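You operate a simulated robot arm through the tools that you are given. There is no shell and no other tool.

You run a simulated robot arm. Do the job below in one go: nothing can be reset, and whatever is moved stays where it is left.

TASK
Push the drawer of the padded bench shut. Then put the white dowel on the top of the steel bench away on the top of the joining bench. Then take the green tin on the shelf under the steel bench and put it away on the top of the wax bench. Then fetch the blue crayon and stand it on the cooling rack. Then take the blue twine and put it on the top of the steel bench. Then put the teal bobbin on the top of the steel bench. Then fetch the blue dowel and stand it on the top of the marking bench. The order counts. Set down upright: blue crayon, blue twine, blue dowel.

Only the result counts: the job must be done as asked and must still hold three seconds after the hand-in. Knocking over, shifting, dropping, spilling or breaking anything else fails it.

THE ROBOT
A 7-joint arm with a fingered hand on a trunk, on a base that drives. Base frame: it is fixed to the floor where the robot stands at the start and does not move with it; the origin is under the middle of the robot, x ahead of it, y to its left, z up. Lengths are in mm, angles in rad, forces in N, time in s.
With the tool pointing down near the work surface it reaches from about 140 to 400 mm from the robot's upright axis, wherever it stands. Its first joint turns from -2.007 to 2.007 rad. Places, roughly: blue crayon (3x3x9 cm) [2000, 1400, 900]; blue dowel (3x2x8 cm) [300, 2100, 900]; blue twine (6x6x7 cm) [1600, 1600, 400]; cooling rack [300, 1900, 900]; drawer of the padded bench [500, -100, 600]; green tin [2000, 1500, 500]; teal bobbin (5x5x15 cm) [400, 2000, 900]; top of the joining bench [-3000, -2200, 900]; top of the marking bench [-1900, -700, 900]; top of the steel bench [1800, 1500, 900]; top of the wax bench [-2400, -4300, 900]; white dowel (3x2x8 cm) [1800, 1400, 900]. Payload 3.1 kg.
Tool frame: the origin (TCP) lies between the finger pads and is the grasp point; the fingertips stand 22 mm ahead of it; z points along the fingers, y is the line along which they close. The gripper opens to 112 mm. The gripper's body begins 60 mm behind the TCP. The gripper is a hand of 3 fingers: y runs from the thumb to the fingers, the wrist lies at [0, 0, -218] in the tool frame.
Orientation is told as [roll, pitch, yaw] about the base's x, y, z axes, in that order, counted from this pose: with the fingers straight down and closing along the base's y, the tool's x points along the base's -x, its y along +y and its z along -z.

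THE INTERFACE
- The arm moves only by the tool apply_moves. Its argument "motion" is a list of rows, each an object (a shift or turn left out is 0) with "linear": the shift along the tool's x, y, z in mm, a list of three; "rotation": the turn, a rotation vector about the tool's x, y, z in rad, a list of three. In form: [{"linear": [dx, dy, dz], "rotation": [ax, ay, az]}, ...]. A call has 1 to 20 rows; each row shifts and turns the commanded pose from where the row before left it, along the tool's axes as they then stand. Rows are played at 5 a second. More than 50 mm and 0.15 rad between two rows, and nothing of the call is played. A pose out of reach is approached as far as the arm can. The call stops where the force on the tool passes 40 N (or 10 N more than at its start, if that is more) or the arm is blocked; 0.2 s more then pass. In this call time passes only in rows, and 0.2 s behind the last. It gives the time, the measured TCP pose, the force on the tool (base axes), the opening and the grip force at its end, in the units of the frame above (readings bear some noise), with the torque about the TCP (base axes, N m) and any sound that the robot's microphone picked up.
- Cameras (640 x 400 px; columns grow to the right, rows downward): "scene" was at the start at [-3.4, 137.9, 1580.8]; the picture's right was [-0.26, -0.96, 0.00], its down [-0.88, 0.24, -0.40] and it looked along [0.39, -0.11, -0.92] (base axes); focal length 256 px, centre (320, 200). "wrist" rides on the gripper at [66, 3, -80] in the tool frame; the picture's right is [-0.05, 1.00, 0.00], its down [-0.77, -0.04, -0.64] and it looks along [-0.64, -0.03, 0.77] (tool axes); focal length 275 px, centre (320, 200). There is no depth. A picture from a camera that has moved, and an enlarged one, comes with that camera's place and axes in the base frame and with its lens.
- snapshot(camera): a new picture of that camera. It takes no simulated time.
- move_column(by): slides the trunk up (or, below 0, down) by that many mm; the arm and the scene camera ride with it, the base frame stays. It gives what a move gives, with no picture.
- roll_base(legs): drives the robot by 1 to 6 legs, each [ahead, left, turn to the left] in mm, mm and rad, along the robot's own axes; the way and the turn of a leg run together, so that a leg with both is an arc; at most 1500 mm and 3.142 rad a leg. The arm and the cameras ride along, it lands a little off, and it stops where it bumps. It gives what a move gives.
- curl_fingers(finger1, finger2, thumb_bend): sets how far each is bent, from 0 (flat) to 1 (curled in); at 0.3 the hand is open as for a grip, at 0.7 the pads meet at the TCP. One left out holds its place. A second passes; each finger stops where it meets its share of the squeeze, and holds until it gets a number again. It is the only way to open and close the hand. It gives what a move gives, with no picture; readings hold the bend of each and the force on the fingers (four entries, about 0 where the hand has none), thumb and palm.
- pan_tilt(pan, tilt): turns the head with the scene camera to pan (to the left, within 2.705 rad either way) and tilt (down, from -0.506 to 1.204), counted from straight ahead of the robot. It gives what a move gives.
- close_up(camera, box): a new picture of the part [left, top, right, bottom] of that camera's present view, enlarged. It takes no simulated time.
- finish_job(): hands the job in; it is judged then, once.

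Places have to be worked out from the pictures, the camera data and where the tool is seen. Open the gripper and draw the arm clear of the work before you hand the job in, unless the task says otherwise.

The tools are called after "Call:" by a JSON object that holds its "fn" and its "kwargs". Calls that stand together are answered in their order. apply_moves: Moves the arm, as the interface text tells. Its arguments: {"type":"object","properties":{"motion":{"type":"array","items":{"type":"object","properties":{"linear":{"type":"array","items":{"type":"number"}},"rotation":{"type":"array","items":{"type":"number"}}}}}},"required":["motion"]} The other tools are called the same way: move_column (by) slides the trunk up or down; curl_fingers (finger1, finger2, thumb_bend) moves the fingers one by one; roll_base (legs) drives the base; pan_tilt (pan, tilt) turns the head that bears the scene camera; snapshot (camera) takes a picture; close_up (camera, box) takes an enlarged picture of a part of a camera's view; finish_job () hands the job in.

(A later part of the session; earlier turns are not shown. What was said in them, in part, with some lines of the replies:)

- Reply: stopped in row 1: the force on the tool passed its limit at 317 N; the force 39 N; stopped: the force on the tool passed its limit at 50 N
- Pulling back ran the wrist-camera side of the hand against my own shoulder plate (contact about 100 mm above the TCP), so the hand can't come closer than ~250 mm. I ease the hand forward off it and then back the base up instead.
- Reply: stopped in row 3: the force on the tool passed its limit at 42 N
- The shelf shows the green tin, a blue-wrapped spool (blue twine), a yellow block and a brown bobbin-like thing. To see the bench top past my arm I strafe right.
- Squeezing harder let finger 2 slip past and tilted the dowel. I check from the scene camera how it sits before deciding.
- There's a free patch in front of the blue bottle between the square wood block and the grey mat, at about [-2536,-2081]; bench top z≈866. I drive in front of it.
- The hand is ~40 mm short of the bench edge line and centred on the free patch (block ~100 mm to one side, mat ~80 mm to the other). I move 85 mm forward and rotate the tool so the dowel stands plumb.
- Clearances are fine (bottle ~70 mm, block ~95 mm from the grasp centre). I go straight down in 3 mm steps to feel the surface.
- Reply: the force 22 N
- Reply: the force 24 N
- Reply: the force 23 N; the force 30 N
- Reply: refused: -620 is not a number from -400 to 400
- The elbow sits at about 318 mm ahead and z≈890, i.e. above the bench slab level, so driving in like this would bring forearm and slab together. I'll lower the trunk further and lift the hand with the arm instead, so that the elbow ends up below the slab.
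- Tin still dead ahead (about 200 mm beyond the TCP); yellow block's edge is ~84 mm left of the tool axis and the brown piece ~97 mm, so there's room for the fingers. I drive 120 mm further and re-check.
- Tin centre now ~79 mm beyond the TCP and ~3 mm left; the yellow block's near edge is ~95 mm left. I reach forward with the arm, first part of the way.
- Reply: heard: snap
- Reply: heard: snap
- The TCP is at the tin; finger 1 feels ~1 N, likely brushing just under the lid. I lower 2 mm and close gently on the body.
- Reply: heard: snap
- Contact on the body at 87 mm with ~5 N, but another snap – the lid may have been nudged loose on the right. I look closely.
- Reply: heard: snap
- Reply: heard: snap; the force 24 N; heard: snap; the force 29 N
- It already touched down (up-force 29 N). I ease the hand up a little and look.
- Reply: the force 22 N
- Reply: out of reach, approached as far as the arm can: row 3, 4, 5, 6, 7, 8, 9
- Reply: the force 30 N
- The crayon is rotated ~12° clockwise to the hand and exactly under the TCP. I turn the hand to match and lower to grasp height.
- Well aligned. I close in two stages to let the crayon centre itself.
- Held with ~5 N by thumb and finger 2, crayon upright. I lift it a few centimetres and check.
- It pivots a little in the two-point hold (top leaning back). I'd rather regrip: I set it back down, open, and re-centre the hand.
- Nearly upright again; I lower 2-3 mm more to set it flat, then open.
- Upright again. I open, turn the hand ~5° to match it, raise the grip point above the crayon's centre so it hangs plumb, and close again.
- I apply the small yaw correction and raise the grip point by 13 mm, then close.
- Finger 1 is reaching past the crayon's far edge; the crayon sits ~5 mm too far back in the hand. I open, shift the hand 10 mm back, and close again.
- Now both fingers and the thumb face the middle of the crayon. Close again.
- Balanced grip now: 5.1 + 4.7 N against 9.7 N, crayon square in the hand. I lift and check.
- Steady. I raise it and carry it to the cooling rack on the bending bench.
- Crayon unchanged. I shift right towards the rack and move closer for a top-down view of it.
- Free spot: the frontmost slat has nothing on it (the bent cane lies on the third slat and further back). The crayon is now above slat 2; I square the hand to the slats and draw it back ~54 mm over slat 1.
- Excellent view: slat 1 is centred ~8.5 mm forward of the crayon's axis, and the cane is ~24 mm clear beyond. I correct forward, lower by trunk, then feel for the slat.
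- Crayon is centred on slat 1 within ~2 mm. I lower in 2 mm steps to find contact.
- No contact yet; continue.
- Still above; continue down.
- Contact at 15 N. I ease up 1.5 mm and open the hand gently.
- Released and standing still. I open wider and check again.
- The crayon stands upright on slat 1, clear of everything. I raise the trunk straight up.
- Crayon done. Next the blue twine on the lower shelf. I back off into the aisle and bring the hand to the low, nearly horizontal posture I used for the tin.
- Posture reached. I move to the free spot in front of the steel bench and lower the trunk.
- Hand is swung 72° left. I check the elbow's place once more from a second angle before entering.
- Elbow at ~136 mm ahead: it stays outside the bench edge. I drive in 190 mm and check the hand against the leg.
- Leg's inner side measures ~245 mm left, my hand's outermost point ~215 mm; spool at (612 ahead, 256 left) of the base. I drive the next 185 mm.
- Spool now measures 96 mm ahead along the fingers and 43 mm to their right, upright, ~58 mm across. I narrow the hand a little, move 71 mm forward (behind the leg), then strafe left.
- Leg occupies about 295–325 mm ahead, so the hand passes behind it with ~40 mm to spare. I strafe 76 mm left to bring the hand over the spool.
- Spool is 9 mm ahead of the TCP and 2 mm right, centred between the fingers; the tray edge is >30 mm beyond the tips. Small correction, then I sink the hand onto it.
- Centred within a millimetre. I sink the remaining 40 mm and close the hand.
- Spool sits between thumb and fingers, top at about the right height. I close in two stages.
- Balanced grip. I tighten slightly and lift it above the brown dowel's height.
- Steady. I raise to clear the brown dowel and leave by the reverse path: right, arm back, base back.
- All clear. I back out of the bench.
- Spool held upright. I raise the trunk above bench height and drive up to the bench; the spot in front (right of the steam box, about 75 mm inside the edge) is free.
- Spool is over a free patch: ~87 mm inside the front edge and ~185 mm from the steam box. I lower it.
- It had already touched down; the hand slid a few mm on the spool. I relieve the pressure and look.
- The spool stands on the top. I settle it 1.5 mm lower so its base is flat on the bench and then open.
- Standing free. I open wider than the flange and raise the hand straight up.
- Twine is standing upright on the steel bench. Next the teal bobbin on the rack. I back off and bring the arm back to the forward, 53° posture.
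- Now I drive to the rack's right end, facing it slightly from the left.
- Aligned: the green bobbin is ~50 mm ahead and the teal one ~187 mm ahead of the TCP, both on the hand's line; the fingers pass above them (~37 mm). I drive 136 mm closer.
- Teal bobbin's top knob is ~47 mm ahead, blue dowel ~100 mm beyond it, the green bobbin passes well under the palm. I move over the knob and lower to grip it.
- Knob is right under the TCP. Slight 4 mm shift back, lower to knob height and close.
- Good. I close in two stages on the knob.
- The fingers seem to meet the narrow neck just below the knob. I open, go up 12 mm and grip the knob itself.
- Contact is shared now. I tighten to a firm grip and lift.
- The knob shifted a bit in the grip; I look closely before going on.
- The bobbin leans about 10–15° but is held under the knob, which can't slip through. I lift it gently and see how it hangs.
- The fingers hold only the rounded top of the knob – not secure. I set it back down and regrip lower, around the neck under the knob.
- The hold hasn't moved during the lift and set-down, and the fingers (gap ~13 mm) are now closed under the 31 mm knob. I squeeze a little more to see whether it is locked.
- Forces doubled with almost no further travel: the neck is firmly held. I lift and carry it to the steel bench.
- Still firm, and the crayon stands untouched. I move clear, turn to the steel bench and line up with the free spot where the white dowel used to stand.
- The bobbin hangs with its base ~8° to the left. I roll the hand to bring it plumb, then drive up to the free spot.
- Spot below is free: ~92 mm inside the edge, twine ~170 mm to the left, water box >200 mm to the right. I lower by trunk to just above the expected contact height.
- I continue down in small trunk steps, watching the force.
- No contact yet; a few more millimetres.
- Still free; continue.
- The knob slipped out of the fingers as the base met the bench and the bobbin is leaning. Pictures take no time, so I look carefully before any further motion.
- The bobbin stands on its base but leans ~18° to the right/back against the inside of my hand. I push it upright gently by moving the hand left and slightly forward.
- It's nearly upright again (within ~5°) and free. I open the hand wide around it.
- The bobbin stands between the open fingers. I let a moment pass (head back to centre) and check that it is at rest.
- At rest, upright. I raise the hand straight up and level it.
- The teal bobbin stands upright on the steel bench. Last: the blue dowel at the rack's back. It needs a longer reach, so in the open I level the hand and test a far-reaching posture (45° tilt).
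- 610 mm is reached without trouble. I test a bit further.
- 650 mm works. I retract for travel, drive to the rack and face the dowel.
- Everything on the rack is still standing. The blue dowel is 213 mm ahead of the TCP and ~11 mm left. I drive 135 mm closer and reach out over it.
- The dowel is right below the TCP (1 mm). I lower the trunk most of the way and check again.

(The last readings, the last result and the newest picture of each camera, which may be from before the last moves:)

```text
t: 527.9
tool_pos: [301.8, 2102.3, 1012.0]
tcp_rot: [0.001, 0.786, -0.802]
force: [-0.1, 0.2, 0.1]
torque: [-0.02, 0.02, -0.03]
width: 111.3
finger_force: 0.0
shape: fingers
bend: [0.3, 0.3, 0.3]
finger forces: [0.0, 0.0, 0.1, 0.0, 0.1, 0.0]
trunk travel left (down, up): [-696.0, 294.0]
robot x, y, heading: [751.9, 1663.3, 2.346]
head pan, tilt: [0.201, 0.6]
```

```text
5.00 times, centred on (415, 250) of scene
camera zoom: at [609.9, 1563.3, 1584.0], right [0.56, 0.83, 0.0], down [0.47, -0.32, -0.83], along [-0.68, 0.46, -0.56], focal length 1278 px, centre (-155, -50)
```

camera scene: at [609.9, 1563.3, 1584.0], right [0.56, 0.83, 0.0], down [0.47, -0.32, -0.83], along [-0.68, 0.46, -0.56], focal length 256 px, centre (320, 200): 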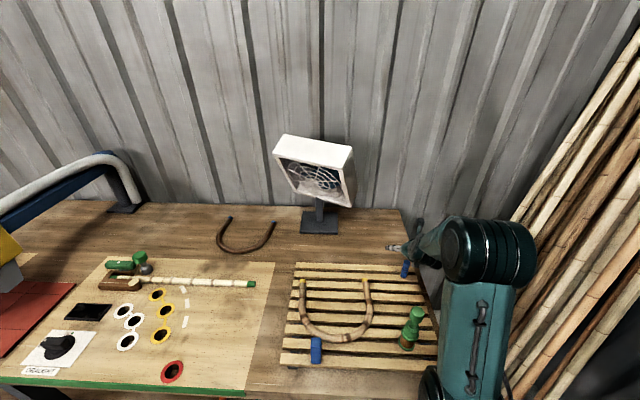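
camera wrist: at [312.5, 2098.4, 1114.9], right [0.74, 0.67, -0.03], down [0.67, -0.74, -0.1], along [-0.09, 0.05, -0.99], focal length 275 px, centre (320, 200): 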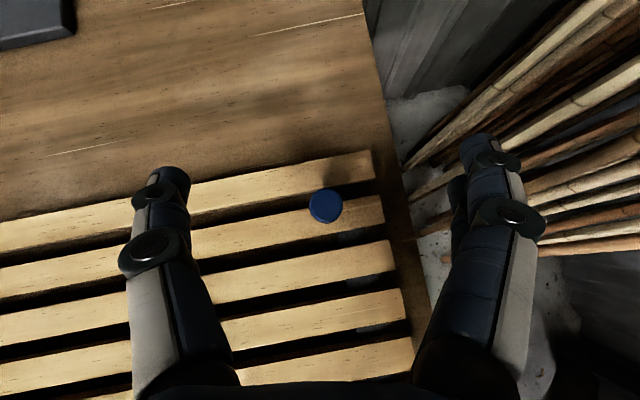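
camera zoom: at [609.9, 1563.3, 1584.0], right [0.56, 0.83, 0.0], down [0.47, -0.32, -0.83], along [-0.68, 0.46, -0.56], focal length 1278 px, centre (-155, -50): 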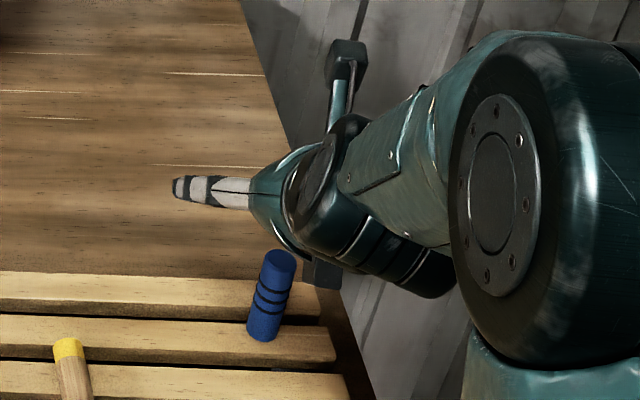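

Dowel ≈20 mm thick, 80 mm tall, standing on the second slat from the back. I correct the hand (6 mm back, 2 mm right) so both fingers face its middle, and lower to just above its mid-height.

Call:
{"fn": "apply_moves", "kwargs": {"motion": [{"linear": [-4, 1.6, -4]}, {"linear": [0, 0, 0]}]}}

Call:
{"fn": "move_column", "kwargs": {"by": -60}}

Call:
{"fn": "snapshot", "kwargs": {"camera": "wrist"}}

Call:
{"fn": "snapshot", "kwargs": {"camera": "scene"}}

```text
t: 528.5
tool_pos: [306.7, 2102.1, 1010.9]
tcp_rot: [0.003, 0.788, -0.801]
force: [-0.2, 0.3, -1.2]
torque: [0.02, 0.0, 0.03]
width: 111.0
finger_force: 0.0
shape: fingers
bend: [0.3, 0.3, 0.3]
finger forces: [0.0, 0.1, 0.1, 0.0, 0.0, 0.1]
trunk travel left (down, up): [-696.0, 294.0]
robot x, y, heading: [749.4, 1659.7, 2.349]
head pan, tilt: [0.201, 0.6]
```

```text
t: 529.5
tool_pos: [307.4, 2100.4, 952.1]
tcp_rot: [0.001, 0.787, -0.801]
force: [-0.4, -0.2, 0.1]
torque: [0.01, 0.02, -0.02]
width: 111.4
finger_force: 0.1
shape: fingers
bend: [0.3, 0.3, 0.3]
finger forces: [0.1, 0.0, 0.0, 0.0, 0.1, 0.0]
trunk travel left (down, up): [-636.0, 354.0]
robot x, y, heading: [753.4, 1662.6, 2.347]
head pan, tilt: [0.201, 0.6]
```

```text
taken
camera wrist: at [317.6, 2095.5, 1054.9], right [0.74, 0.67, -0.03], down [0.67, -0.74, -0.1], along [-0.09, 0.05, -0.99], focal length 275 px, centre (320, 200)
```

wrist: 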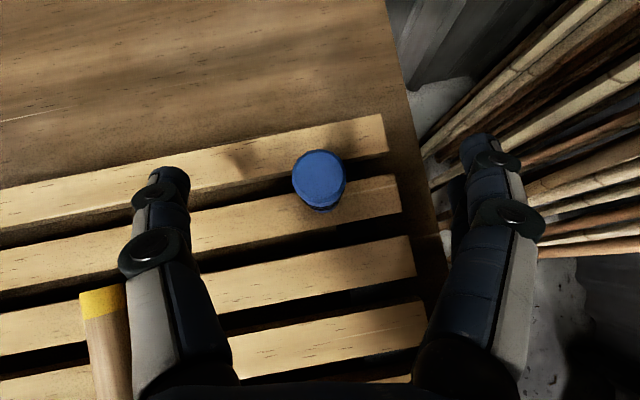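

```text
taken
camera scene: at [609.9, 1563.2, 1523.9], right [0.56, 0.83, 0.0], down [0.47, -0.32, -0.83], along [-0.68, 0.46, -0.56], focal length 256 px, centre (320, 200)
```

scene: 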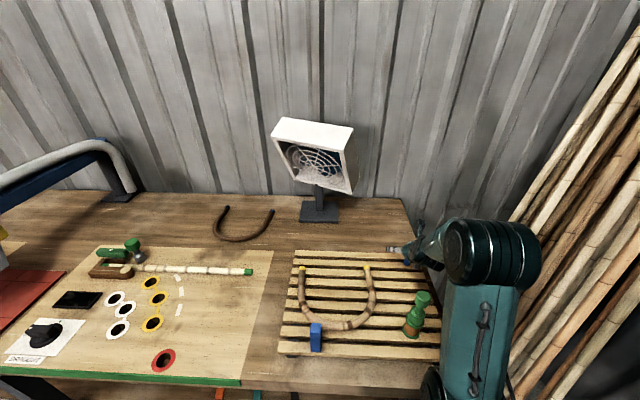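

Centred (7 mm ahead as wanted, 0 mm sideways). Last 22 mm down, then close in stages.

Call:
{"fn": "move_column", "kwargs": {"by": -21}}

Call:
{"fn": "curl_fingers", "kwargs": {"finger1": 0.6, "finger2": 0.6, "thumb_bend": 0.6}}

Call:
{"fn": "snapshot", "kwargs": {"camera": "wrist"}}

```text
t: 530.1
tool_pos: [307.3, 2100.2, 930.2]
tcp_rot: [0.002, 0.786, -0.802]
force: [-0.5, 0.1, 0.7]
torque: [-0.02, -0.01, 0.0]
width: 111.3
finger_force: 0.1
shape: fingers
bend: [0.3, 0.3, 0.3]
finger forces: [0.1, 0.0, 0.1, 0.0, 0.0, 0.0]
trunk travel left (down, up): [-615.0, 375.0]
robot x, y, heading: [750.9, 1661.0, 2.346]
head pan, tilt: [0.201, 0.6]
```

```text
t: 531.1
tool_pos: [306.1, 2100.5, 930.0]
tcp_rot: [0.002, 0.786, -0.801]
force: [0.4, -0.5, 0.2]
torque: [-0.04, -0.04, -0.02]
width: 27.4
finger_force: 0.0
shape: fingers
bend: [0.6, 0.6, 0.6]
finger forces: [0.0, 0.0, 0.0, 0.0, 0.0, 0.0]
trunk travel left (down, up): [-615.0, 375.0]
robot x, y, heading: [752.7, 1663.3, 2.342]
head pan, tilt: [0.201, 0.6]
```

```text
taken
camera wrist: at [317.5, 2095.5, 1033.9], right [0.74, 0.67, -0.03], down [0.67, -0.74, -0.1], along [-0.09, 0.05, -0.99], focal length 275 px, centre (320, 200)
```

wrist: 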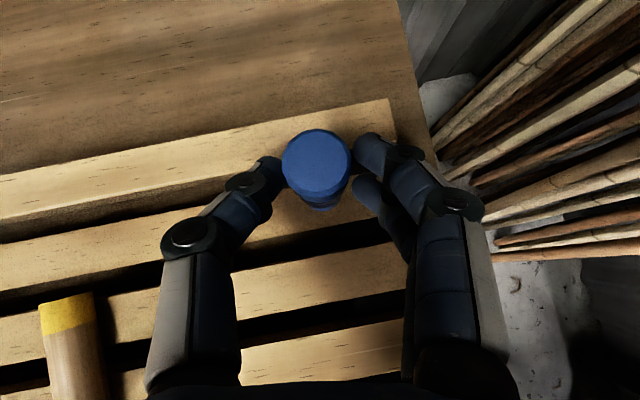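

The dowel is a touch nearer finger 2; I move the hand 4.5 mm back so it faces the middle of both fingers, then close.

Call:
{"fn": "apply_moves", "kwargs": {"motion": [{"linear": [-3.2, 0, -3.2]}, {"linear": [0, 0, 0]}]}}

Call:
{"fn": "curl_fingers", "kwargs": {"finger1": 0.66, "finger2": 0.66, "thumb_bend": 0.66}}

Call:
{"fn": "snapshot", "kwargs": {"camera": "wrist"}}

```text
t: 531.7
tool_pos: [311.7, 2099.0, 931.3]
tcp_rot: [0.003, 0.787, -0.801]
force: [0.1, 0.2, 0.2]
torque: [0.02, -0.01, 0.0]
width: 27.8
finger_force: 0.0
shape: fingers
bend: [0.6, 0.6, 0.6]
finger forces: [0.0, 0.1, 0.0, 0.1, 0.0, 0.1]
trunk travel left (down, up): [-615.0, 375.0]
robot x, y, heading: [751.9, 1660.4, 2.343]
head pan, tilt: [0.201, 0.6]
```

```text
t: 532.7
tool_pos: [309.7, 2097.1, 930.4]
tcp_rot: [0.001, 0.788, -0.801]
force: [-0.2, -0.1, -1.6]
torque: [0.03, -0.02, -0.01]
width: 17.2
finger_force: 2.3
shape: fingers
bend: [0.64, 0.64, 0.65]
finger forces: [1.1, 1.1, 0.0, 0.1, 2.3, 0.0]
trunk travel left (down, up): [-615.0, 375.0]
robot x, y, heading: [753.4, 1663.1, 2.352]
head pan, tilt: [0.201, 0.6]
```

```text
taken
camera wrist: at [320.6, 2092.3, 1034.0], right [0.74, 0.67, -0.03], down [0.67, -0.74, -0.1], along [-0.09, 0.05, -0.99], focal length 275 px, centre (320, 200)
```

wrist: 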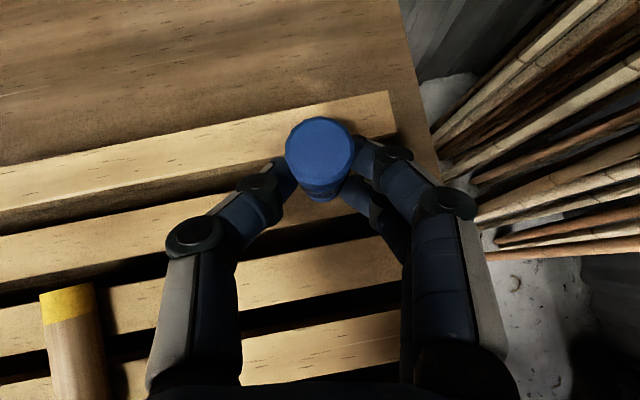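

Perfectly shared contact (1.1/1.1/2.3 N). I tighten in small steps.

Call:
{"fn": "curl_fingers", "kwargs": {"finger1": 0.7, "finger2": 0.7, "thumb_bend": 0.7}}

Call:
{"fn": "snapshot", "kwargs": {"camera": "wrist"}}

```text
t: 533.7
tool_pos: [310.0, 2098.5, 930.4]
tcp_rot: [0.002, 0.787, -0.8]
force: [0.3, 0.1, -0.1]
torque: [-0.02, -0.05, 0.03]
width: 15.5
finger_force: 6.0
shape: fingers
bend: [0.65, 0.65, 0.67]
finger forces: [3.0, 2.9, 0.0, 0.0, 6.2, 0.0]
trunk travel left (down, up): [-615.0, 375.0]
robot x, y, heading: [752.1, 1659.2, 2.343]
head pan, tilt: [0.201, 0.6]
```

```text
taken
camera wrist: at [320.6, 2092.4, 1034.0], right [0.74, 0.67, -0.03], down [0.67, -0.74, -0.1], along [-0.09, 0.05, -0.99], focal length 275 px, centre (320, 200)
```

wrist: 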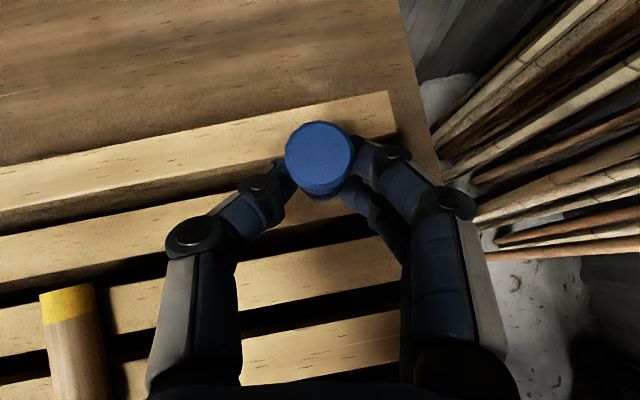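

Firm and upright. I lift it.

Call:
{"fn": "move_column", "kwargs": {"by": 40}}

Call:
{"fn": "snapshot", "kwargs": {"camera": "wrist"}}

```text
t: 534.6
tool_pos: [309.8, 2098.8, 971.1]
tcp_rot: [0.001, 0.788, -0.801]
force: [-0.4, -0.4, 0.2]
torque: [-0.01, 0.0, 0.0]
width: 15.6
finger_force: 6.1
shape: fingers
bend: [0.65, 0.65, 0.67]
finger forces: [3.0, 3.0, 0.0, 0.0, 6.1, 0.0]
trunk travel left (down, up): [-655.0, 335.0]
robot x, y, heading: [751.1, 1662.5, 2.344]
head pan, tilt: [0.201, 0.6]
```

```text
taken
camera wrist: at [320.5, 2092.4, 1073.9], right [0.74, 0.67, -0.03], down [0.67, -0.74, -0.1], along [-0.09, 0.05, -0.99], focal length 275 px, centre (320, 200)
```

wrist: 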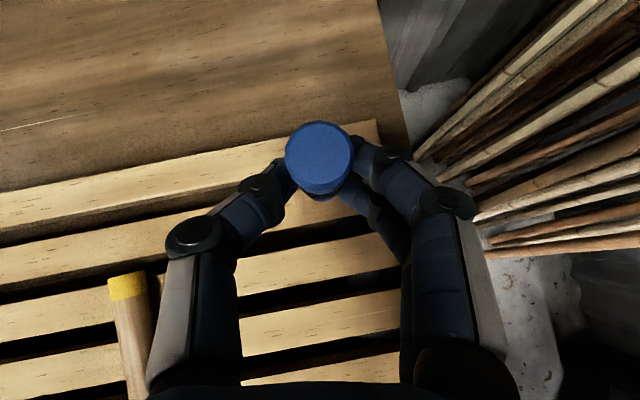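

Unchanged grip. I raise it well above everything, back away from the rack, retract the arm and travel to the marking bench.

Call:
{"fn": "move_column", "kwargs": {"by": 200}}

Call:
{"fn": "roll_base", "kwargs": {"legs": [[-360, 0, 0]]}}

Call:
{"fn": "apply_moves", "kwargs": {"motion": [{"linear": [-25, 0, -25]}, {"linear": [-25, 0, -25]}, {"linear": [-25, 0, -25]}, {"linear": [-25, 0, -25]}, {"linear": [0, 0, 0]}]}}

Call:
{"fn": "roll_base", "kwargs": {"legs": [[0, 0, 0.17], [0, 1400, 0], [0, 1400, 0]]}}

Call:
{"fn": "snapshot", "kwargs": {"camera": "wrist"}}

Call:
{"fn": "pan_tilt", "kwargs": {"pan": 0.2, "tilt": 0.6}}

Call:
{"fn": "snapshot", "kwargs": {"camera": "scene"}}

```text
t: 536.7
tool_pos: [310.4, 2099.0, 1170.2]
tcp_rot: [0.003, 0.786, -0.801]
force: [0.0, -0.2, -0.4]
torque: [0.01, -0.01, -0.05]
width: 15.6
finger_force: 6.4
shape: fingers
bend: [0.65, 0.65, 0.67]
finger forces: [3.0, 3.1, 0.0, 0.0, 6.2, 0.0]
trunk travel left (down, up): [-855.0, 135.0]
robot x, y, heading: [752.2, 1662.1, 2.346]
head pan, tilt: [0.201, 0.6]
```

```text
t: 539.0
tool_pos: [564.2, 1839.5, 1171.3]
tcp_rot: [0.003, 0.788, -0.802]
force: [-0.1, -0.5, 0.1]
torque: [0.02, 0.01, -0.01]
width: 15.3
finger_force: 6.2
shape: fingers
bend: [0.65, 0.65, 0.67]
finger forces: [3.0, 2.9, 0.0, 0.1, 6.2, 0.1]
trunk travel left (down, up): [-855.0, 135.0]
robot x, y, heading: [1002.1, 1405.7, 2.347]
head pan, tilt: [0.201, 0.6]
```

```text
t: 540.2
tool_pos: [661.0, 1740.6, 1170.1]
tcp_rot: [0.002, 0.785, -0.803]
force: [0.2, 0.0, -0.6]
torque: [0.0, -0.03, 0.03]
width: 15.7
finger_force: 6.4
shape: fingers
bend: [0.65, 0.65, 0.67]
finger forces: [3.1, 2.8, 0.0, 0.0, 6.1, 0.0]
trunk travel left (down, up): [-855.0, 135.0]
robot x, y, heading: [1003.5, 1405.3, 2.348]
head pan, tilt: [0.201, 0.6]
```

```text
t: 554.5
tool_pos: [-1042.9, -608.0, 1171.0]
tcp_rot: [0.001, 0.786, -0.618]
force: [-0.5, -0.3, 0.0]
torque: [-0.02, -0.04, 0.01]
width: 15.2
finger_force: 6.1
shape: fingers
bend: [0.65, 0.65, 0.67]
finger forces: [3.2, 2.9, 0.0, 0.0, 6.1, 0.0]
trunk travel left (down, up): [-855.0, 135.0]
robot x, y, heading: [-644.3, -876.0, 2.527]
head pan, tilt: [0.201, 0.6]
```

```text
taken
camera wrist: at [-1031.1, -612.4, 1274.2], right [0.61, 0.79, -0.03], down [0.79, -0.61, -0.1], along [-0.1, 0.03, -0.99], focal length 275 px, centre (320, 200)
```

wrist: 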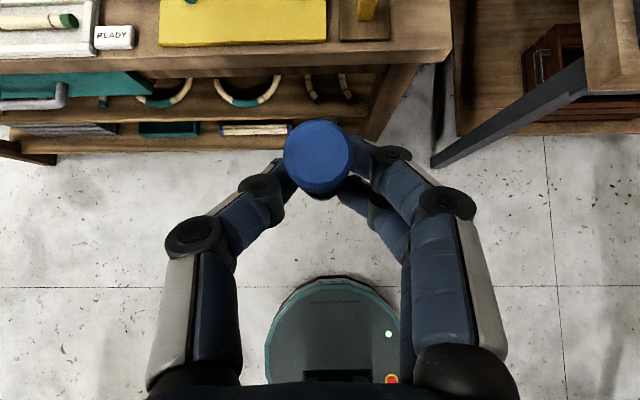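

```text
t: 555.1
tool_pos: [-1041.8, -609.9, 1171.6]
tcp_rot: [0.003, 0.788, -0.619]
force: [0.7, -0.8, 0.0]
torque: [-0.02, -0.02, -0.03]
width: 15.4
finger_force: 5.9
shape: fingers
bend: [0.65, 0.65, 0.67]
finger forces: [3.1, 2.8, 0.0, 0.1, 6.1, 0.1]
trunk travel left (down, up): [-855.0, 135.0]
robot x, y, heading: [-644.9, -873.2, 2.532]
head pan, tilt: [0.201, 0.6]
```

```text
taken
camera scene: at [-766.0, -998.1, 1742.9], right [0.4, 0.92, 0.0], down [0.52, -0.23, -0.83], along [-0.76, 0.33, -0.56], focal length 256 px, centre (320, 200)
```

scene: 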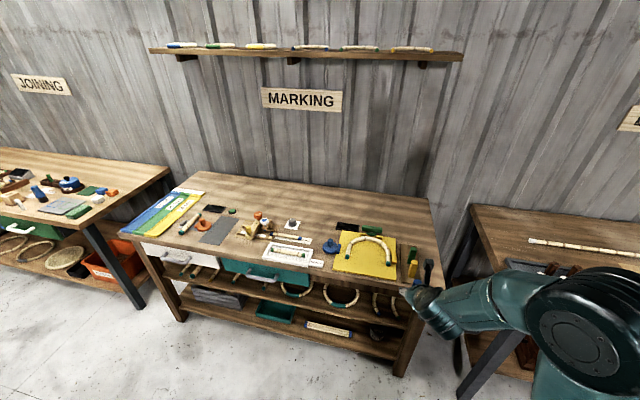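

The marking bench is in view. I zoom in to find a free spot within reach.

Call:
{"fn": "close_up", "kwargs": {"camera": "scene", "box": [140, 170, 450, 310]}}

Call:
{"fn": "close_up", "kwargs": {"camera": "scene", "box": [290, 200, 450, 300]}}

```text
2.06 times, centred on (295, 240) of scene
camera zoom: at [-766.0, -998.1, 1742.9], right [0.4, 0.92, 0.0], down [0.52, -0.23, -0.83], along [-0.76, 0.33, -0.56], focal length 528 px, centre (372, 117)
```

zoom: 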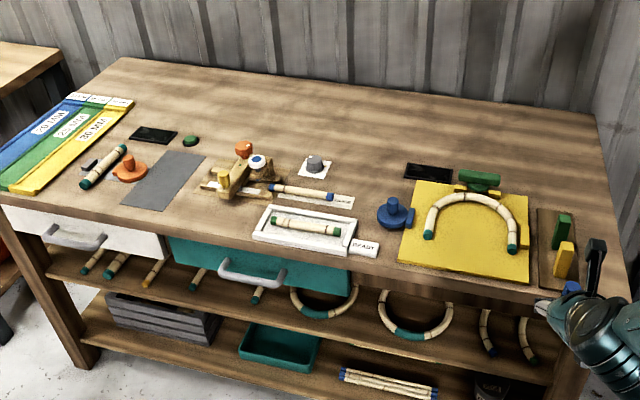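

```text
4.00 times, centred on (370, 250) of scene
camera zoom: at [-766.0, -998.1, 1742.9], right [0.4, 0.92, 0.0], down [0.52, -0.23, -0.83], along [-0.76, 0.33, -0.56], focal length 1022 px, centre (120, 0)
```

zoom: 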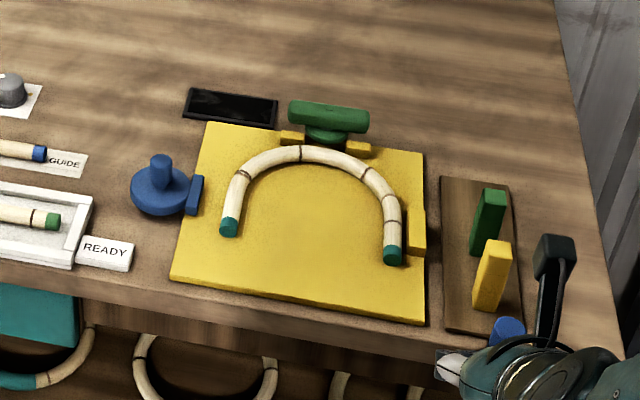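

I zoom on the front strip between the grey mat and the white tray, and on the left part.

Call:
{"fn": "close_up", "kwargs": {"camera": "scene", "box": [180, 205, 300, 280]}}

Call:
{"fn": "close_up", "kwargs": {"camera": "scene", "box": [380, 200, 460, 300]}}

```text
5.33 times, centred on (240, 242) of scene
camera zoom: at [-766.0, -998.1, 1742.9], right [0.4, 0.92, 0.0], down [0.52, -0.23, -0.83], along [-0.76, 0.33, -0.56], focal length 1363 px, centre (747, -27)
```

zoom: 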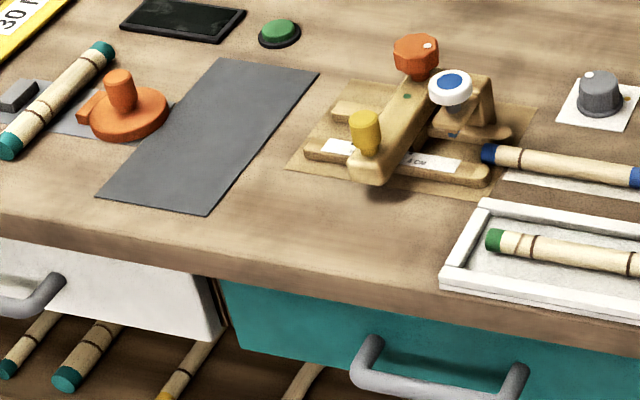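

```text
4.00 times, centred on (420, 250) of scene
camera zoom: at [-766.0, -998.1, 1742.9], right [0.4, 0.92, 0.0], down [0.52, -0.23, -0.83], along [-0.76, 0.33, -0.56], focal length 1022 px, centre (-80, 0)
```

zoom: 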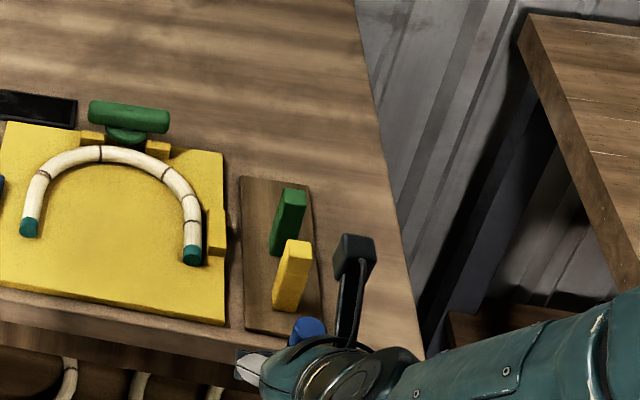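

Good free spot: the front strip between the grey mat and the white tray, in front of the wooden jig. I strafe there and move closer for a top-down look.

Call:
{"fn": "roll_base", "kwargs": {"legs": [[0, 725, 0], [290, 0, 0]]}}

Call:
{"fn": "snapshot", "kwargs": {"camera": "wrist"}}

Call:
{"fn": "snapshot", "kwargs": {"camera": "scene"}}

```text
t: 560.7
tool_pos: [-1698.6, -1046.5, 1170.8]
tcp_rot: [-0.001, 0.789, -0.612]
force: [0.1, 0.1, 1.2]
torque: [0.0, -0.03, -0.02]
width: 15.3
finger_force: 6.0
shape: fingers
bend: [0.65, 0.65, 0.67]
finger forces: [3.1, 2.8, 0.0, 0.0, 6.0, 0.1]
trunk travel left (down, up): [-855.0, 135.0]
robot x, y, heading: [-1298.5, -1313.1, 2.535]
head pan, tilt: [0.201, 0.6]
```

```text
taken
camera wrist: at [-1687.2, -1050.9, 1274.2], right [0.6, 0.8, -0.03], down [0.79, -0.6, -0.1], along [-0.1, 0.03, -0.99], focal length 275 px, centre (320, 200)
```

wrist: 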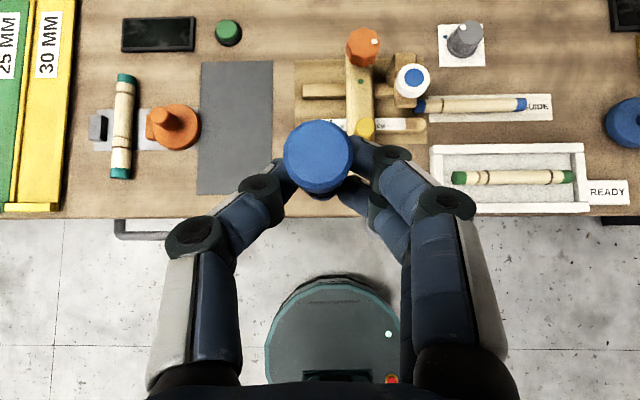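

```text
taken
camera scene: at [-1420.3, -1435.3, 1743.0], right [0.4, 0.92, 0.0], down [0.52, -0.22, -0.83], along [-0.76, 0.33, -0.57], focal length 256 px, centre (320, 200)
```

scene: 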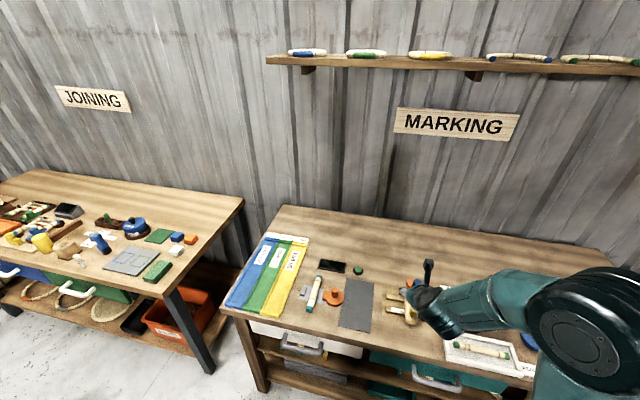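

The dowel is now above the edge; 54 mm further on lies the middle of the free strip (jig ~50 mm beyond, mat ~80 mm left, tray >150 mm right). I drive 54 mm and lower part-way.

Call:
{"fn": "roll_base", "kwargs": {"legs": [[54, 0, 0]]}}

Call:
{"fn": "move_column", "kwargs": {"by": -180}}

Call:
{"fn": "snapshot", "kwargs": {"camera": "wrist"}}

Call:
{"fn": "close_up", "kwargs": {"camera": "scene", "box": [340, 220, 480, 340]}}

```text
t: 561.7
tool_pos: [-1742.1, -1016.7, 1171.0]
tcp_rot: [0.002, 0.788, -0.613]
force: [0.1, -0.2, 0.0]
torque: [0.01, 0.05, -0.04]
width: 15.6
finger_force: 6.7
shape: fingers
bend: [0.65, 0.65, 0.67]
finger forces: [3.1, 2.8, 0.0, 0.0, 6.1, 0.0]
trunk travel left (down, up): [-855.0, 135.0]
robot x, y, heading: [-1345.4, -1278.8, 2.533]
head pan, tilt: [0.201, 0.6]
```

```text
t: 563.7
tool_pos: [-1744.7, -1015.9, 990.2]
tcp_rot: [0.002, 0.787, -0.615]
force: [-0.7, -1.1, -0.1]
torque: [0.0, 0.02, -0.01]
width: 15.4
finger_force: 5.7
shape: fingers
bend: [0.65, 0.65, 0.67]
finger forces: [3.0, 2.8, 0.0, 0.0, 6.1, 0.0]
trunk travel left (down, up): [-675.0, 315.0]
robot x, y, heading: [-1345.4, -1279.1, 2.536]
head pan, tilt: [0.201, 0.6]
```

```text
taken
camera wrist: at [-1731.7, -1019.8, 1094.3], right [0.6, 0.8, -0.03], down [0.79, -0.6, -0.1], along [-0.1, 0.03, -0.99], focal length 275 px, centre (320, 200)
```

wrist: 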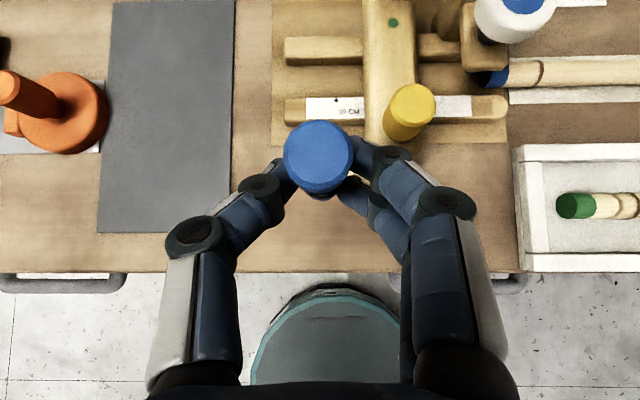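

```text
3.33 times, centred on (410, 280) of scene
camera zoom: at [-1464.9, -1404.2, 1563.0], right [0.4, 0.92, 0.0], down [0.52, -0.22, -0.83], along [-0.76, 0.33, -0.56], focal length 852 px, centre (20, -67)
```

zoom: 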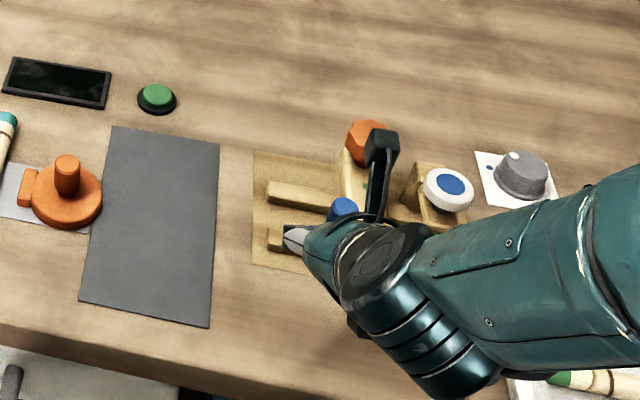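

The foot point is free all round (edge 61 mm, jig 51 mm). I lower further and then feel for the surface.

Call:
{"fn": "move_column", "kwargs": {"by": -76}}

Call:
{"fn": "snapshot", "kwargs": {"camera": "wrist"}}

Call:
{"fn": "move_column", "kwargs": {"by": -4}}

```text
t: 564.8
tool_pos: [-1742.0, -1015.7, 916.7]
tcp_rot: [0.002, 0.787, -0.614]
force: [-0.4, -0.6, 1.0]
torque: [-0.01, -0.01, -0.01]
width: 15.2
finger_force: 5.7
shape: fingers
bend: [0.65, 0.65, 0.67]
finger forces: [3.1, 2.9, 0.0, 0.1, 6.1, 0.0]
trunk travel left (down, up): [-599.0, 391.0]
robot x, y, heading: [-1345.0, -1279.9, 2.539]
head pan, tilt: [0.201, 0.6]
```

```text
taken
camera wrist: at [-1731.7, -1019.9, 1018.3], right [0.6, 0.8, -0.03], down [0.79, -0.6, -0.1], along [-0.1, 0.03, -0.99], focal length 275 px, centre (320, 200)
```

wrist: 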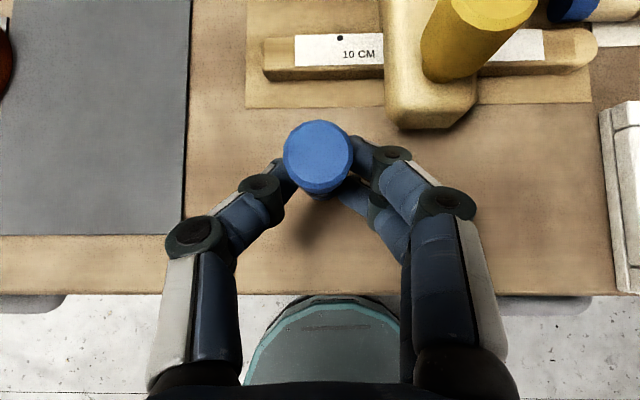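

```text
t: 565.3
tool_pos: [-1742.4, -1016.2, 910.8]
tcp_rot: [0.0, 0.787, -0.614]
force: [-0.6, 0.1, -0.5]
torque: [0.02, 0.0, 0.02]
width: 15.5
finger_force: 6.6
shape: fingers
bend: [0.65, 0.65, 0.67]
finger forces: [3.1, 2.8, 0.0, 0.0, 6.1, 0.1]
trunk travel left (down, up): [-595.0, 395.0]
robot x, y, heading: [-1343.7, -1279.0, 2.534]
head pan, tilt: [0.201, 0.6]
```

Almost there. I use fine arm steps now.

Call:
{"fn": "apply_moves", "kwargs": {"motion": [{"linear": [-1.06, 0, 1.06]}, {"linear": [-1.06, 0, 1.06]}, {"linear": [-1.06, 0, 1.06]}, {"linear": [0, 0, 0]}]}}

```text
t: 566.3
tool_pos: [-1742.5, -1016.0, 906.0]
tcp_rot: [0.003, 0.788, -0.612]
force: [0.8, 0.4, 0.7]
torque: [0.0, 0.02, -0.01]
width: 15.6
finger_force: 6.2
shape: fingers
bend: [0.65, 0.65, 0.67]
finger forces: [3.1, 2.8, 0.0, 0.1, 6.1, 0.1]
trunk travel left (down, up): [-595.0, 395.0]
robot x, y, heading: [-1348.3, -1279.8, 2.534]
head pan, tilt: [0.201, 0.6]
```

Call:
{"fn": "apply_moves", "kwargs": {"motion": [{"linear": [-1.06, 0, 1.06]}, {"linear": [-1.06, 0, 1.06]}, {"linear": [0, 0, 0]}]}}

```text
t: 567.1
tool_pos: [-1743.6, -1016.2, 903.4]
tcp_rot: [0.002, 0.786, -0.612]
force: [-0.5, 0.5, -0.5]
torque: [0.0, 0.02, -0.01]
width: 15.2
finger_force: 6.3
shape: fingers
bend: [0.65, 0.65, 0.67]
finger forces: [3.2, 2.7, 0.0, 0.1, 6.1, 0.0]
trunk travel left (down, up): [-595.0, 395.0]
robot x, y, heading: [-1345.7, -1277.4, 2.53]
head pan, tilt: [0.201, 0.6]
```

No contact yet at TCP z≈903; I continue in 1.5 mm steps.

Call:
{"fn": "apply_moves", "kwargs": {"motion": [{"linear": [-1.06, 0, 1.06]}, {"linear": [-1.06, 0, 1.06]}, {"linear": [0, 0, 0]}]}}

```text
t: 567.9
tool_pos: [-1742.7, -1015.8, 901.2]
tcp_rot: [0.002, 0.789, -0.613]
force: [0.6, -0.5, 0.8]
torque: [0.0, 0.0, -0.03]
width: 15.5
finger_force: 6.2
shape: fingers
bend: [0.65, 0.65, 0.67]
finger forces: [3.2, 3.0, 0.0, 0.1, 6.1, 0.0]
trunk travel left (down, up): [-595.0, 395.0]
robot x, y, heading: [-1344.9, -1275.9, 2.534]
head pan, tilt: [0.201, 0.6]
```

Continuing.

Call:
{"fn": "apply_moves", "kwargs": {"motion": [{"linear": [-1.06, 0, 1.06]}, {"linear": [0, 0, 0]}]}}

Call:
{"fn": "snapshot", "kwargs": {"camera": "wrist"}}

```text
t: 568.5
tool_pos: [-1743.2, -1015.7, 899.2]
tcp_rot: [0.001, 0.79, -0.614]
force: [-1.6, 0.7, 6.2]
torque: [0.05, 0.09, 0.03]
width: 15.4
finger_force: 6.9
shape: fingers
bend: [0.65, 0.66, 0.67]
finger forces: [3.6, 3.1, 0.1, 0.0, 6.4, 0.0]
trunk travel left (down, up): [-595.0, 395.0]
robot x, y, heading: [-1344.1, -1280.5, 2.529]
head pan, tilt: [0.201, 0.6]
```

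```text
taken
camera wrist: at [-1731.5, -1019.6, 1002.4], right [0.6, 0.8, -0.03], down [0.79, -0.6, -0.1], along [-0.1, 0.03, -0.99], focal length 275 px, centre (320, 200)
```

wrist: 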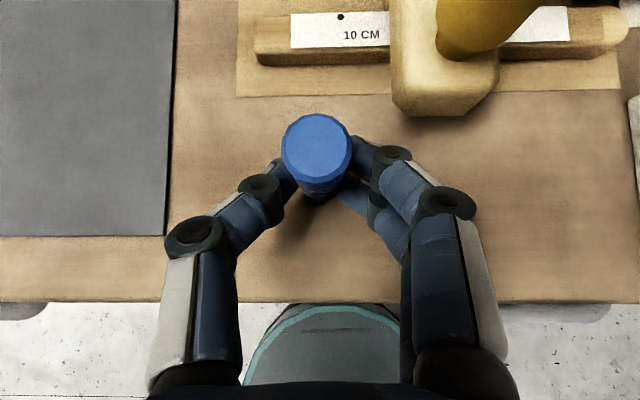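

Contact with 6 N and the dowel still plumb. I open the hand gently.

Call:
{"fn": "curl_fingers", "kwargs": {"finger1": 0.61, "finger2": 0.61, "thumb_bend": 0.61}}

Call:
{"fn": "snapshot", "kwargs": {"camera": "wrist"}}

```text
t: 569.5
tool_pos: [-1743.7, -1015.8, 898.7]
tcp_rot: [0.003, 0.787, -0.615]
force: [-1.0, -0.1, 0.0]
torque: [-0.01, 0.0, 0.01]
width: 23.9
finger_force: 0.0
shape: fingers
bend: [0.61, 0.61, 0.61]
finger forces: [0.0, 0.1, 0.0, 0.0, 0.0, 0.0]
trunk travel left (down, up): [-595.0, 395.0]
robot x, y, heading: [-1345.0, -1276.9, 2.533]
head pan, tilt: [0.201, 0.6]
```

```text
taken
camera wrist: at [-1731.6, -1019.6, 1001.9], right [0.6, 0.8, -0.03], down [0.79, -0.6, -0.1], along [-0.1, 0.03, -0.99], focal length 275 px, centre (320, 200)
```

wrist: 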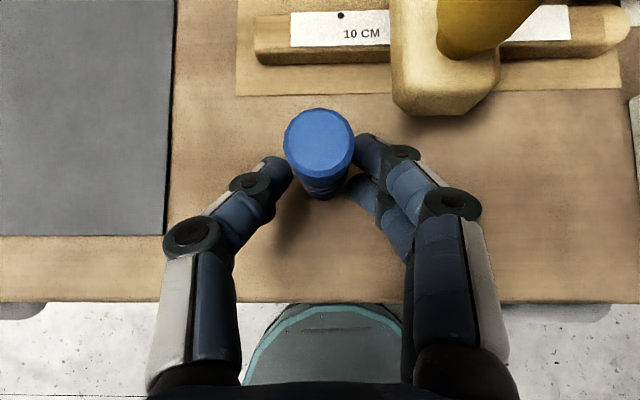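

Free and standing. I open wider and let a moment pass.

Call:
{"fn": "curl_fingers", "kwargs": {"finger1": 0.48, "finger2": 0.48, "thumb_bend": 0.48}}

Call:
{"fn": "snapshot", "kwargs": {"camera": "wrist"}}

```text
t: 570.5
tool_pos: [-1743.0, -1015.4, 898.2]
tcp_rot: [0.001, 0.788, -0.614]
force: [-0.4, -0.5, 0.2]
torque: [0.02, 0.01, -0.01]
width: 60.0
finger_force: 0.0
shape: fingers
bend: [0.48, 0.48, 0.48]
finger forces: [0.0, 0.1, 0.1, 0.0, 0.0, 0.0]
trunk travel left (down, up): [-595.0, 395.0]
robot x, y, heading: [-1343.7, -1280.2, 2.53]
head pan, tilt: [0.201, 0.6]
```

```text
taken
camera wrist: at [-1731.6, -1019.6, 1001.9], right [0.6, 0.8, -0.03], down [0.79, -0.6, -0.1], along [-0.1, 0.03, -0.99], focal length 275 px, centre (320, 200)
```

wrist: 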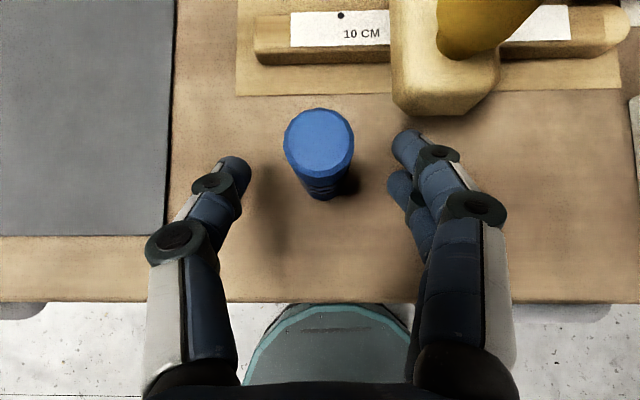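

The blue dowel stands upright. I raise the hand straight up and back away.

Call:
{"fn": "move_column", "kwargs": {"by": 200}}

Call:
{"fn": "roll_base", "kwargs": {"legs": [[-330, 0, 0]]}}

Call:
{"fn": "pan_tilt", "kwargs": {"pan": 0.15, "tilt": 0.5}}

Call:
{"fn": "snapshot", "kwargs": {"camera": "scene"}}

Call:
{"fn": "close_up", "kwargs": {"camera": "scene", "box": [240, 180, 480, 330]}}

```text
t: 572.7
tool_pos: [-1742.4, -1016.0, 1099.3]
tcp_rot: [0.001, 0.787, -0.613]
force: [-0.2, 1.0, 0.1]
torque: [-0.01, 0.02, -0.03]
width: 60.2
finger_force: 0.1
shape: fingers
bend: [0.48, 0.48, 0.48]
finger forces: [0.0, 0.1, 0.0, 0.1, 0.1, 0.0]
trunk travel left (down, up): [-795.0, 195.0]
robot x, y, heading: [-1344.4, -1278.7, 2.533]
head pan, tilt: [0.201, 0.6]
```

```text
t: 574.9
tool_pos: [-1468.9, -1204.2, 1098.5]
tcp_rot: [0.001, 0.787, -0.615]
force: [0.4, -0.2, -0.4]
torque: [0.0, 0.04, 0.0]
width: 60.2
finger_force: 0.1
shape: fingers
bend: [0.48, 0.48, 0.48]
finger forces: [0.0, 0.0, 0.0, 0.1, 0.0, 0.0]
trunk travel left (down, up): [-795.0, 195.0]
robot x, y, heading: [-1073.3, -1473.0, 2.534]
head pan, tilt: [0.201, 0.6]
```

```text
t: 575.6
tool_pos: [-1468.6, -1206.3, 1099.2]
tcp_rot: [0.002, 0.788, -0.615]
force: [0.0, -0.4, 0.3]
torque: [-0.03, -0.01, 0.01]
width: 60.2
finger_force: 0.0
shape: fingers
bend: [0.48, 0.48, 0.48]
finger forces: [0.0, 0.0, 0.0, 0.0, 0.0, 0.0]
trunk travel left (down, up): [-795.0, 195.0]
robot x, y, heading: [-1070.2, -1468.9, 2.532]
head pan, tilt: [0.15, 0.499]
```

```text
taken
camera scene: at [-1192.9, -1589.0, 1692.0], right [0.44, 0.9, 0.0], down [0.43, -0.21, -0.88], along [-0.79, 0.39, -0.48], focal length 256 px, centre (320, 200)
```

scene: 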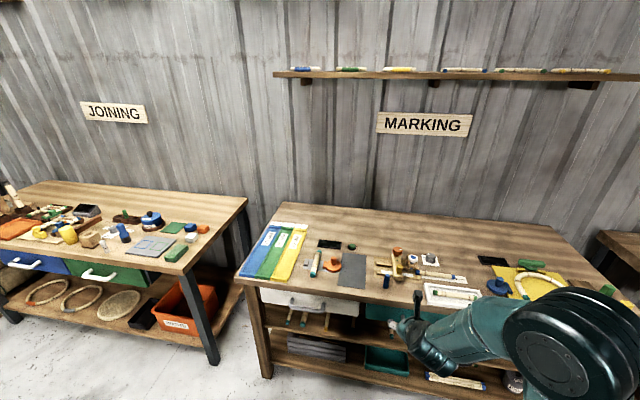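

```text
2.67 times, centred on (360, 255) of scene
camera zoom: at [-1192.9, -1589.0, 1692.0], right [0.44, 0.9, 0.0], down [0.43, -0.21, -0.88], along [-0.79, 0.39, -0.48], focal length 682 px, centre (213, 53)
```

zoom: 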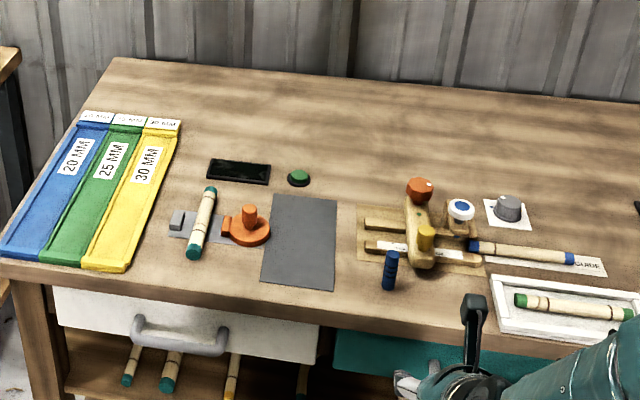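

The blue dowel stands upright on the marking bench. I also check the white dowel on the joining bench from here.

Call:
{"fn": "close_up", "kwargs": {"camera": "scene", "box": [0, 180, 240, 300]}}

Call:
{"fn": "close_up", "kwargs": {"camera": "scene", "box": [70, 210, 150, 260]}}

```text
2.67 times, centred on (120, 240) of scene
camera zoom: at [-1192.9, -1589.0, 1692.0], right [0.44, 0.9, 0.0], down [0.43, -0.21, -0.88], along [-0.79, 0.39, -0.48], focal length 682 px, centre (853, 93)
```

zoom: 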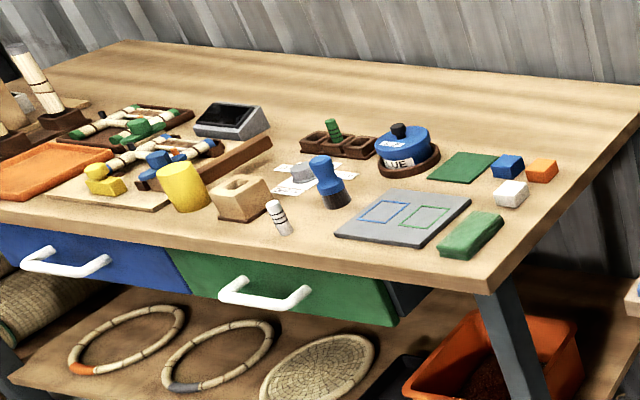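

```text
8.00 times, centred on (110, 235) of scene
camera zoom: at [-1192.9, -1589.0, 1692.0], right [0.44, 0.9, 0.0], down [0.43, -0.21, -0.88], along [-0.79, 0.39, -0.48], focal length 2045 px, centre (2000, -80)
```

zoom: 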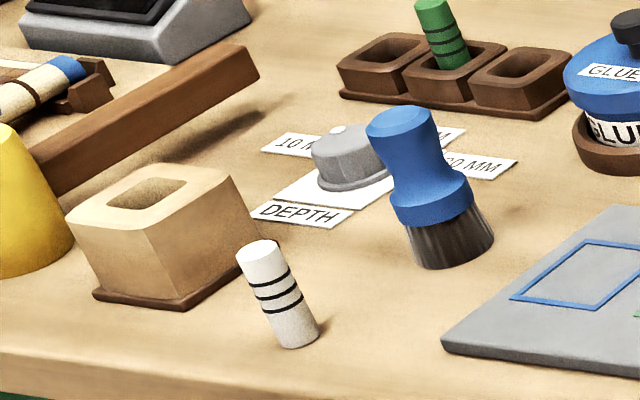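

The white dowel stands too. I open the hand fully and take a look at the tin from afar.

Call:
{"fn": "curl_fingers", "kwargs": {"finger1": 0.3, "finger2": 0.3, "thumb_bend": 0.3}}

Call:
{"fn": "pan_tilt", "kwargs": {"pan": 1.67, "tilt": 0.35}}

Call:
{"fn": "close_up", "kwargs": {"camera": "scene", "box": [270, 140, 370, 220]}}

```text
t: 576.6
tool_pos: [-1468.6, -1204.6, 1098.5]
tcp_rot: [0.003, 0.788, -0.616]
force: [-0.8, 0.5, -0.2]
torque: [-0.02, 0.03, -0.01]
width: 111.2
finger_force: 0.0
shape: fingers
bend: [0.3, 0.3, 0.3]
finger forces: [0.0, 0.0, 0.0, 0.0, 0.1, 0.0]
trunk travel left (down, up): [-795.0, 195.0]
robot x, y, heading: [-1071.4, -1469.4, 2.532]
head pan, tilt: [0.15, 0.499]
```

```text
t: 578.2
tool_pos: [-1468.8, -1204.9, 1097.5]
tcp_rot: [0.001, 0.788, -0.616]
force: [-0.2, 0.4, -0.2]
torque: [0.0, 0.02, -0.02]
width: 111.2
finger_force: 0.0
shape: fingers
bend: [0.3, 0.3, 0.3]
finger forces: [0.0, 0.1, 0.0, 0.0, 0.0, 0.0]
trunk travel left (down, up): [-795.0, 195.0]
robot x, y, heading: [-1072.7, -1472.5, 2.53]
head pan, tilt: [1.67, 0.351]
```

```text
5.00 times, centred on (320, 180) of scene
camera zoom: at [-1157.2, -1710.4, 1705.7], right [-0.87, 0.49, 0.0], down [0.17, 0.3, -0.94], along [-0.46, -0.82, -0.34], focal length 1278 px, centre (320, 300)
```

zoom: 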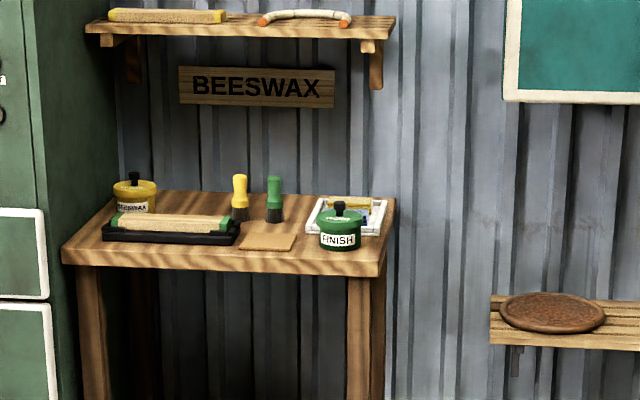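

The tin stands with its lid on. A last look back towards the padded bench, rack and steel bench.

Call:
{"fn": "pan_tilt", "kwargs": {"pan": -1.75, "tilt": 0.3}}

Call:
{"fn": "snapshot", "kwargs": {"camera": "scene"}}

Call:
{"fn": "close_up", "kwargs": {"camera": "scene", "box": [270, 170, 430, 290]}}

Call:
{"fn": "close_up", "kwargs": {"camera": "scene", "box": [220, 130, 340, 200]}}

```text
t: 581.1
tool_pos: [-1469.7, -1204.3, 1098.0]
tcp_rot: [0.001, 0.788, -0.616]
force: [-0.4, -0.2, 0.5]
torque: [-0.01, 0.0, 0.04]
width: 111.2
finger_force: 0.0
shape: fingers
bend: [0.3, 0.3, 0.3]
finger forces: [0.0, 0.0, 0.1, 0.0, 0.0, 0.1]
trunk travel left (down, up): [-795.0, 195.0]
robot x, y, heading: [-1072.0, -1473.3, 2.534]
head pan, tilt: [-1.751, 0.3]
```

```text
taken
camera scene: at [-1045.3, -1563.5, 1710.5], right [0.7, -0.71, 0.0], down [-0.21, -0.21, -0.96], along [0.68, 0.67, -0.3], focal length 256 px, centre (320, 200)
```

scene: 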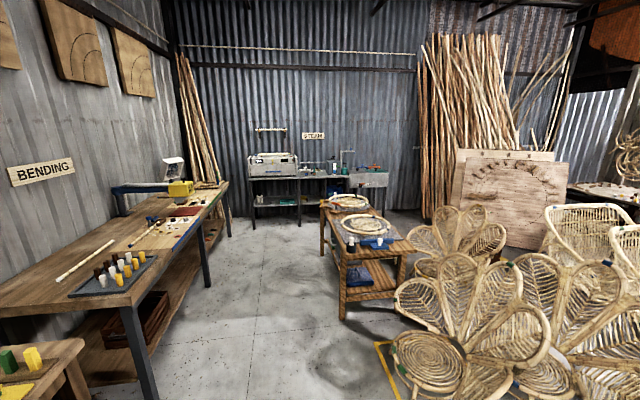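

```text
3.33 times, centred on (350, 230) of scene
camera zoom: at [-1045.3, -1563.5, 1710.5], right [0.7, -0.71, 0.0], down [-0.21, -0.21, -0.96], along [0.68, 0.67, -0.3], focal length 852 px, centre (220, 100)
```

zoom: 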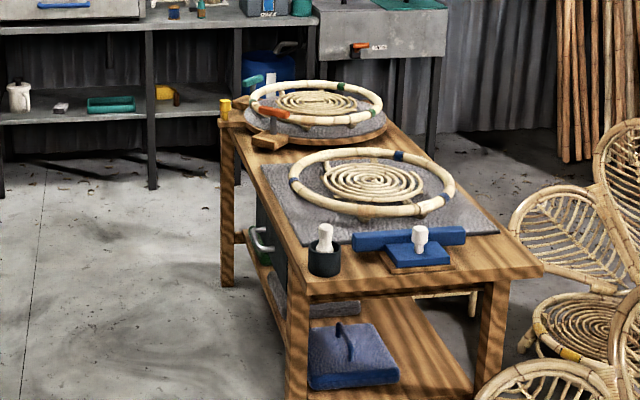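

```text
5.33 times, centred on (280, 165) of scene
camera zoom: at [-1045.3, -1563.5, 1710.5], right [0.7, -0.71, 0.0], down [-0.21, -0.21, -0.96], along [0.68, 0.67, -0.3], focal length 1363 px, centre (533, 387)
```

zoom: 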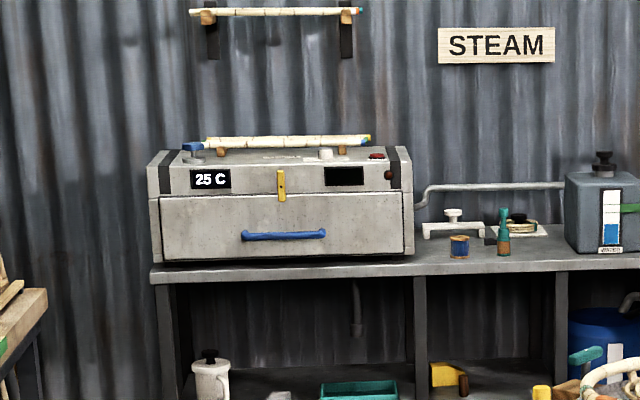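

The drawer front is flush. The twine and bobbin stand on the steel bench, the crayon is on the rack, the tin and both dowels are in place, and the hand is open and clear. I hand the job in.

Call:
{"fn": "finish_job", "kwargs": {}}

```text
The job is handed in.
```

All seven steps are done in the order you asked, and I have handed the job in. I haven't been told how it was judged.

- **Drawer of the padded bench:** pushed shut until it hit its stop.
- **White dowel:** standing near the front of the joining bench top.
- **Green tin:** on the front right of the wax bench top. Its lid clips on separately and came off in my first grip. I clicked it back on before moving the tin. It clicked a few more times on the way, so I pressed it down at the end and it held without clicking.
- **Blue crayon:** standing upright on the front slat of the cooling rack.
- **Blue twine:** standing upright on the steel bench top.
- **Teal bobbin:** standing on the steel bench top. It slipped out of my fingers as its base touched the bench. I pushed it back upright and it stayed there.
- **Blue dowel:** standing upright near the front of the marking bench top.

At the end I looked back from a distance. The tin, both dowels, the twine and the bobbin were standing, and the drawer front looked flush. I last saw the crayon standing when I took the blue dowel from the rack. I noticed nothing else knocked over or out of place. The hand is open and clear of the benches.
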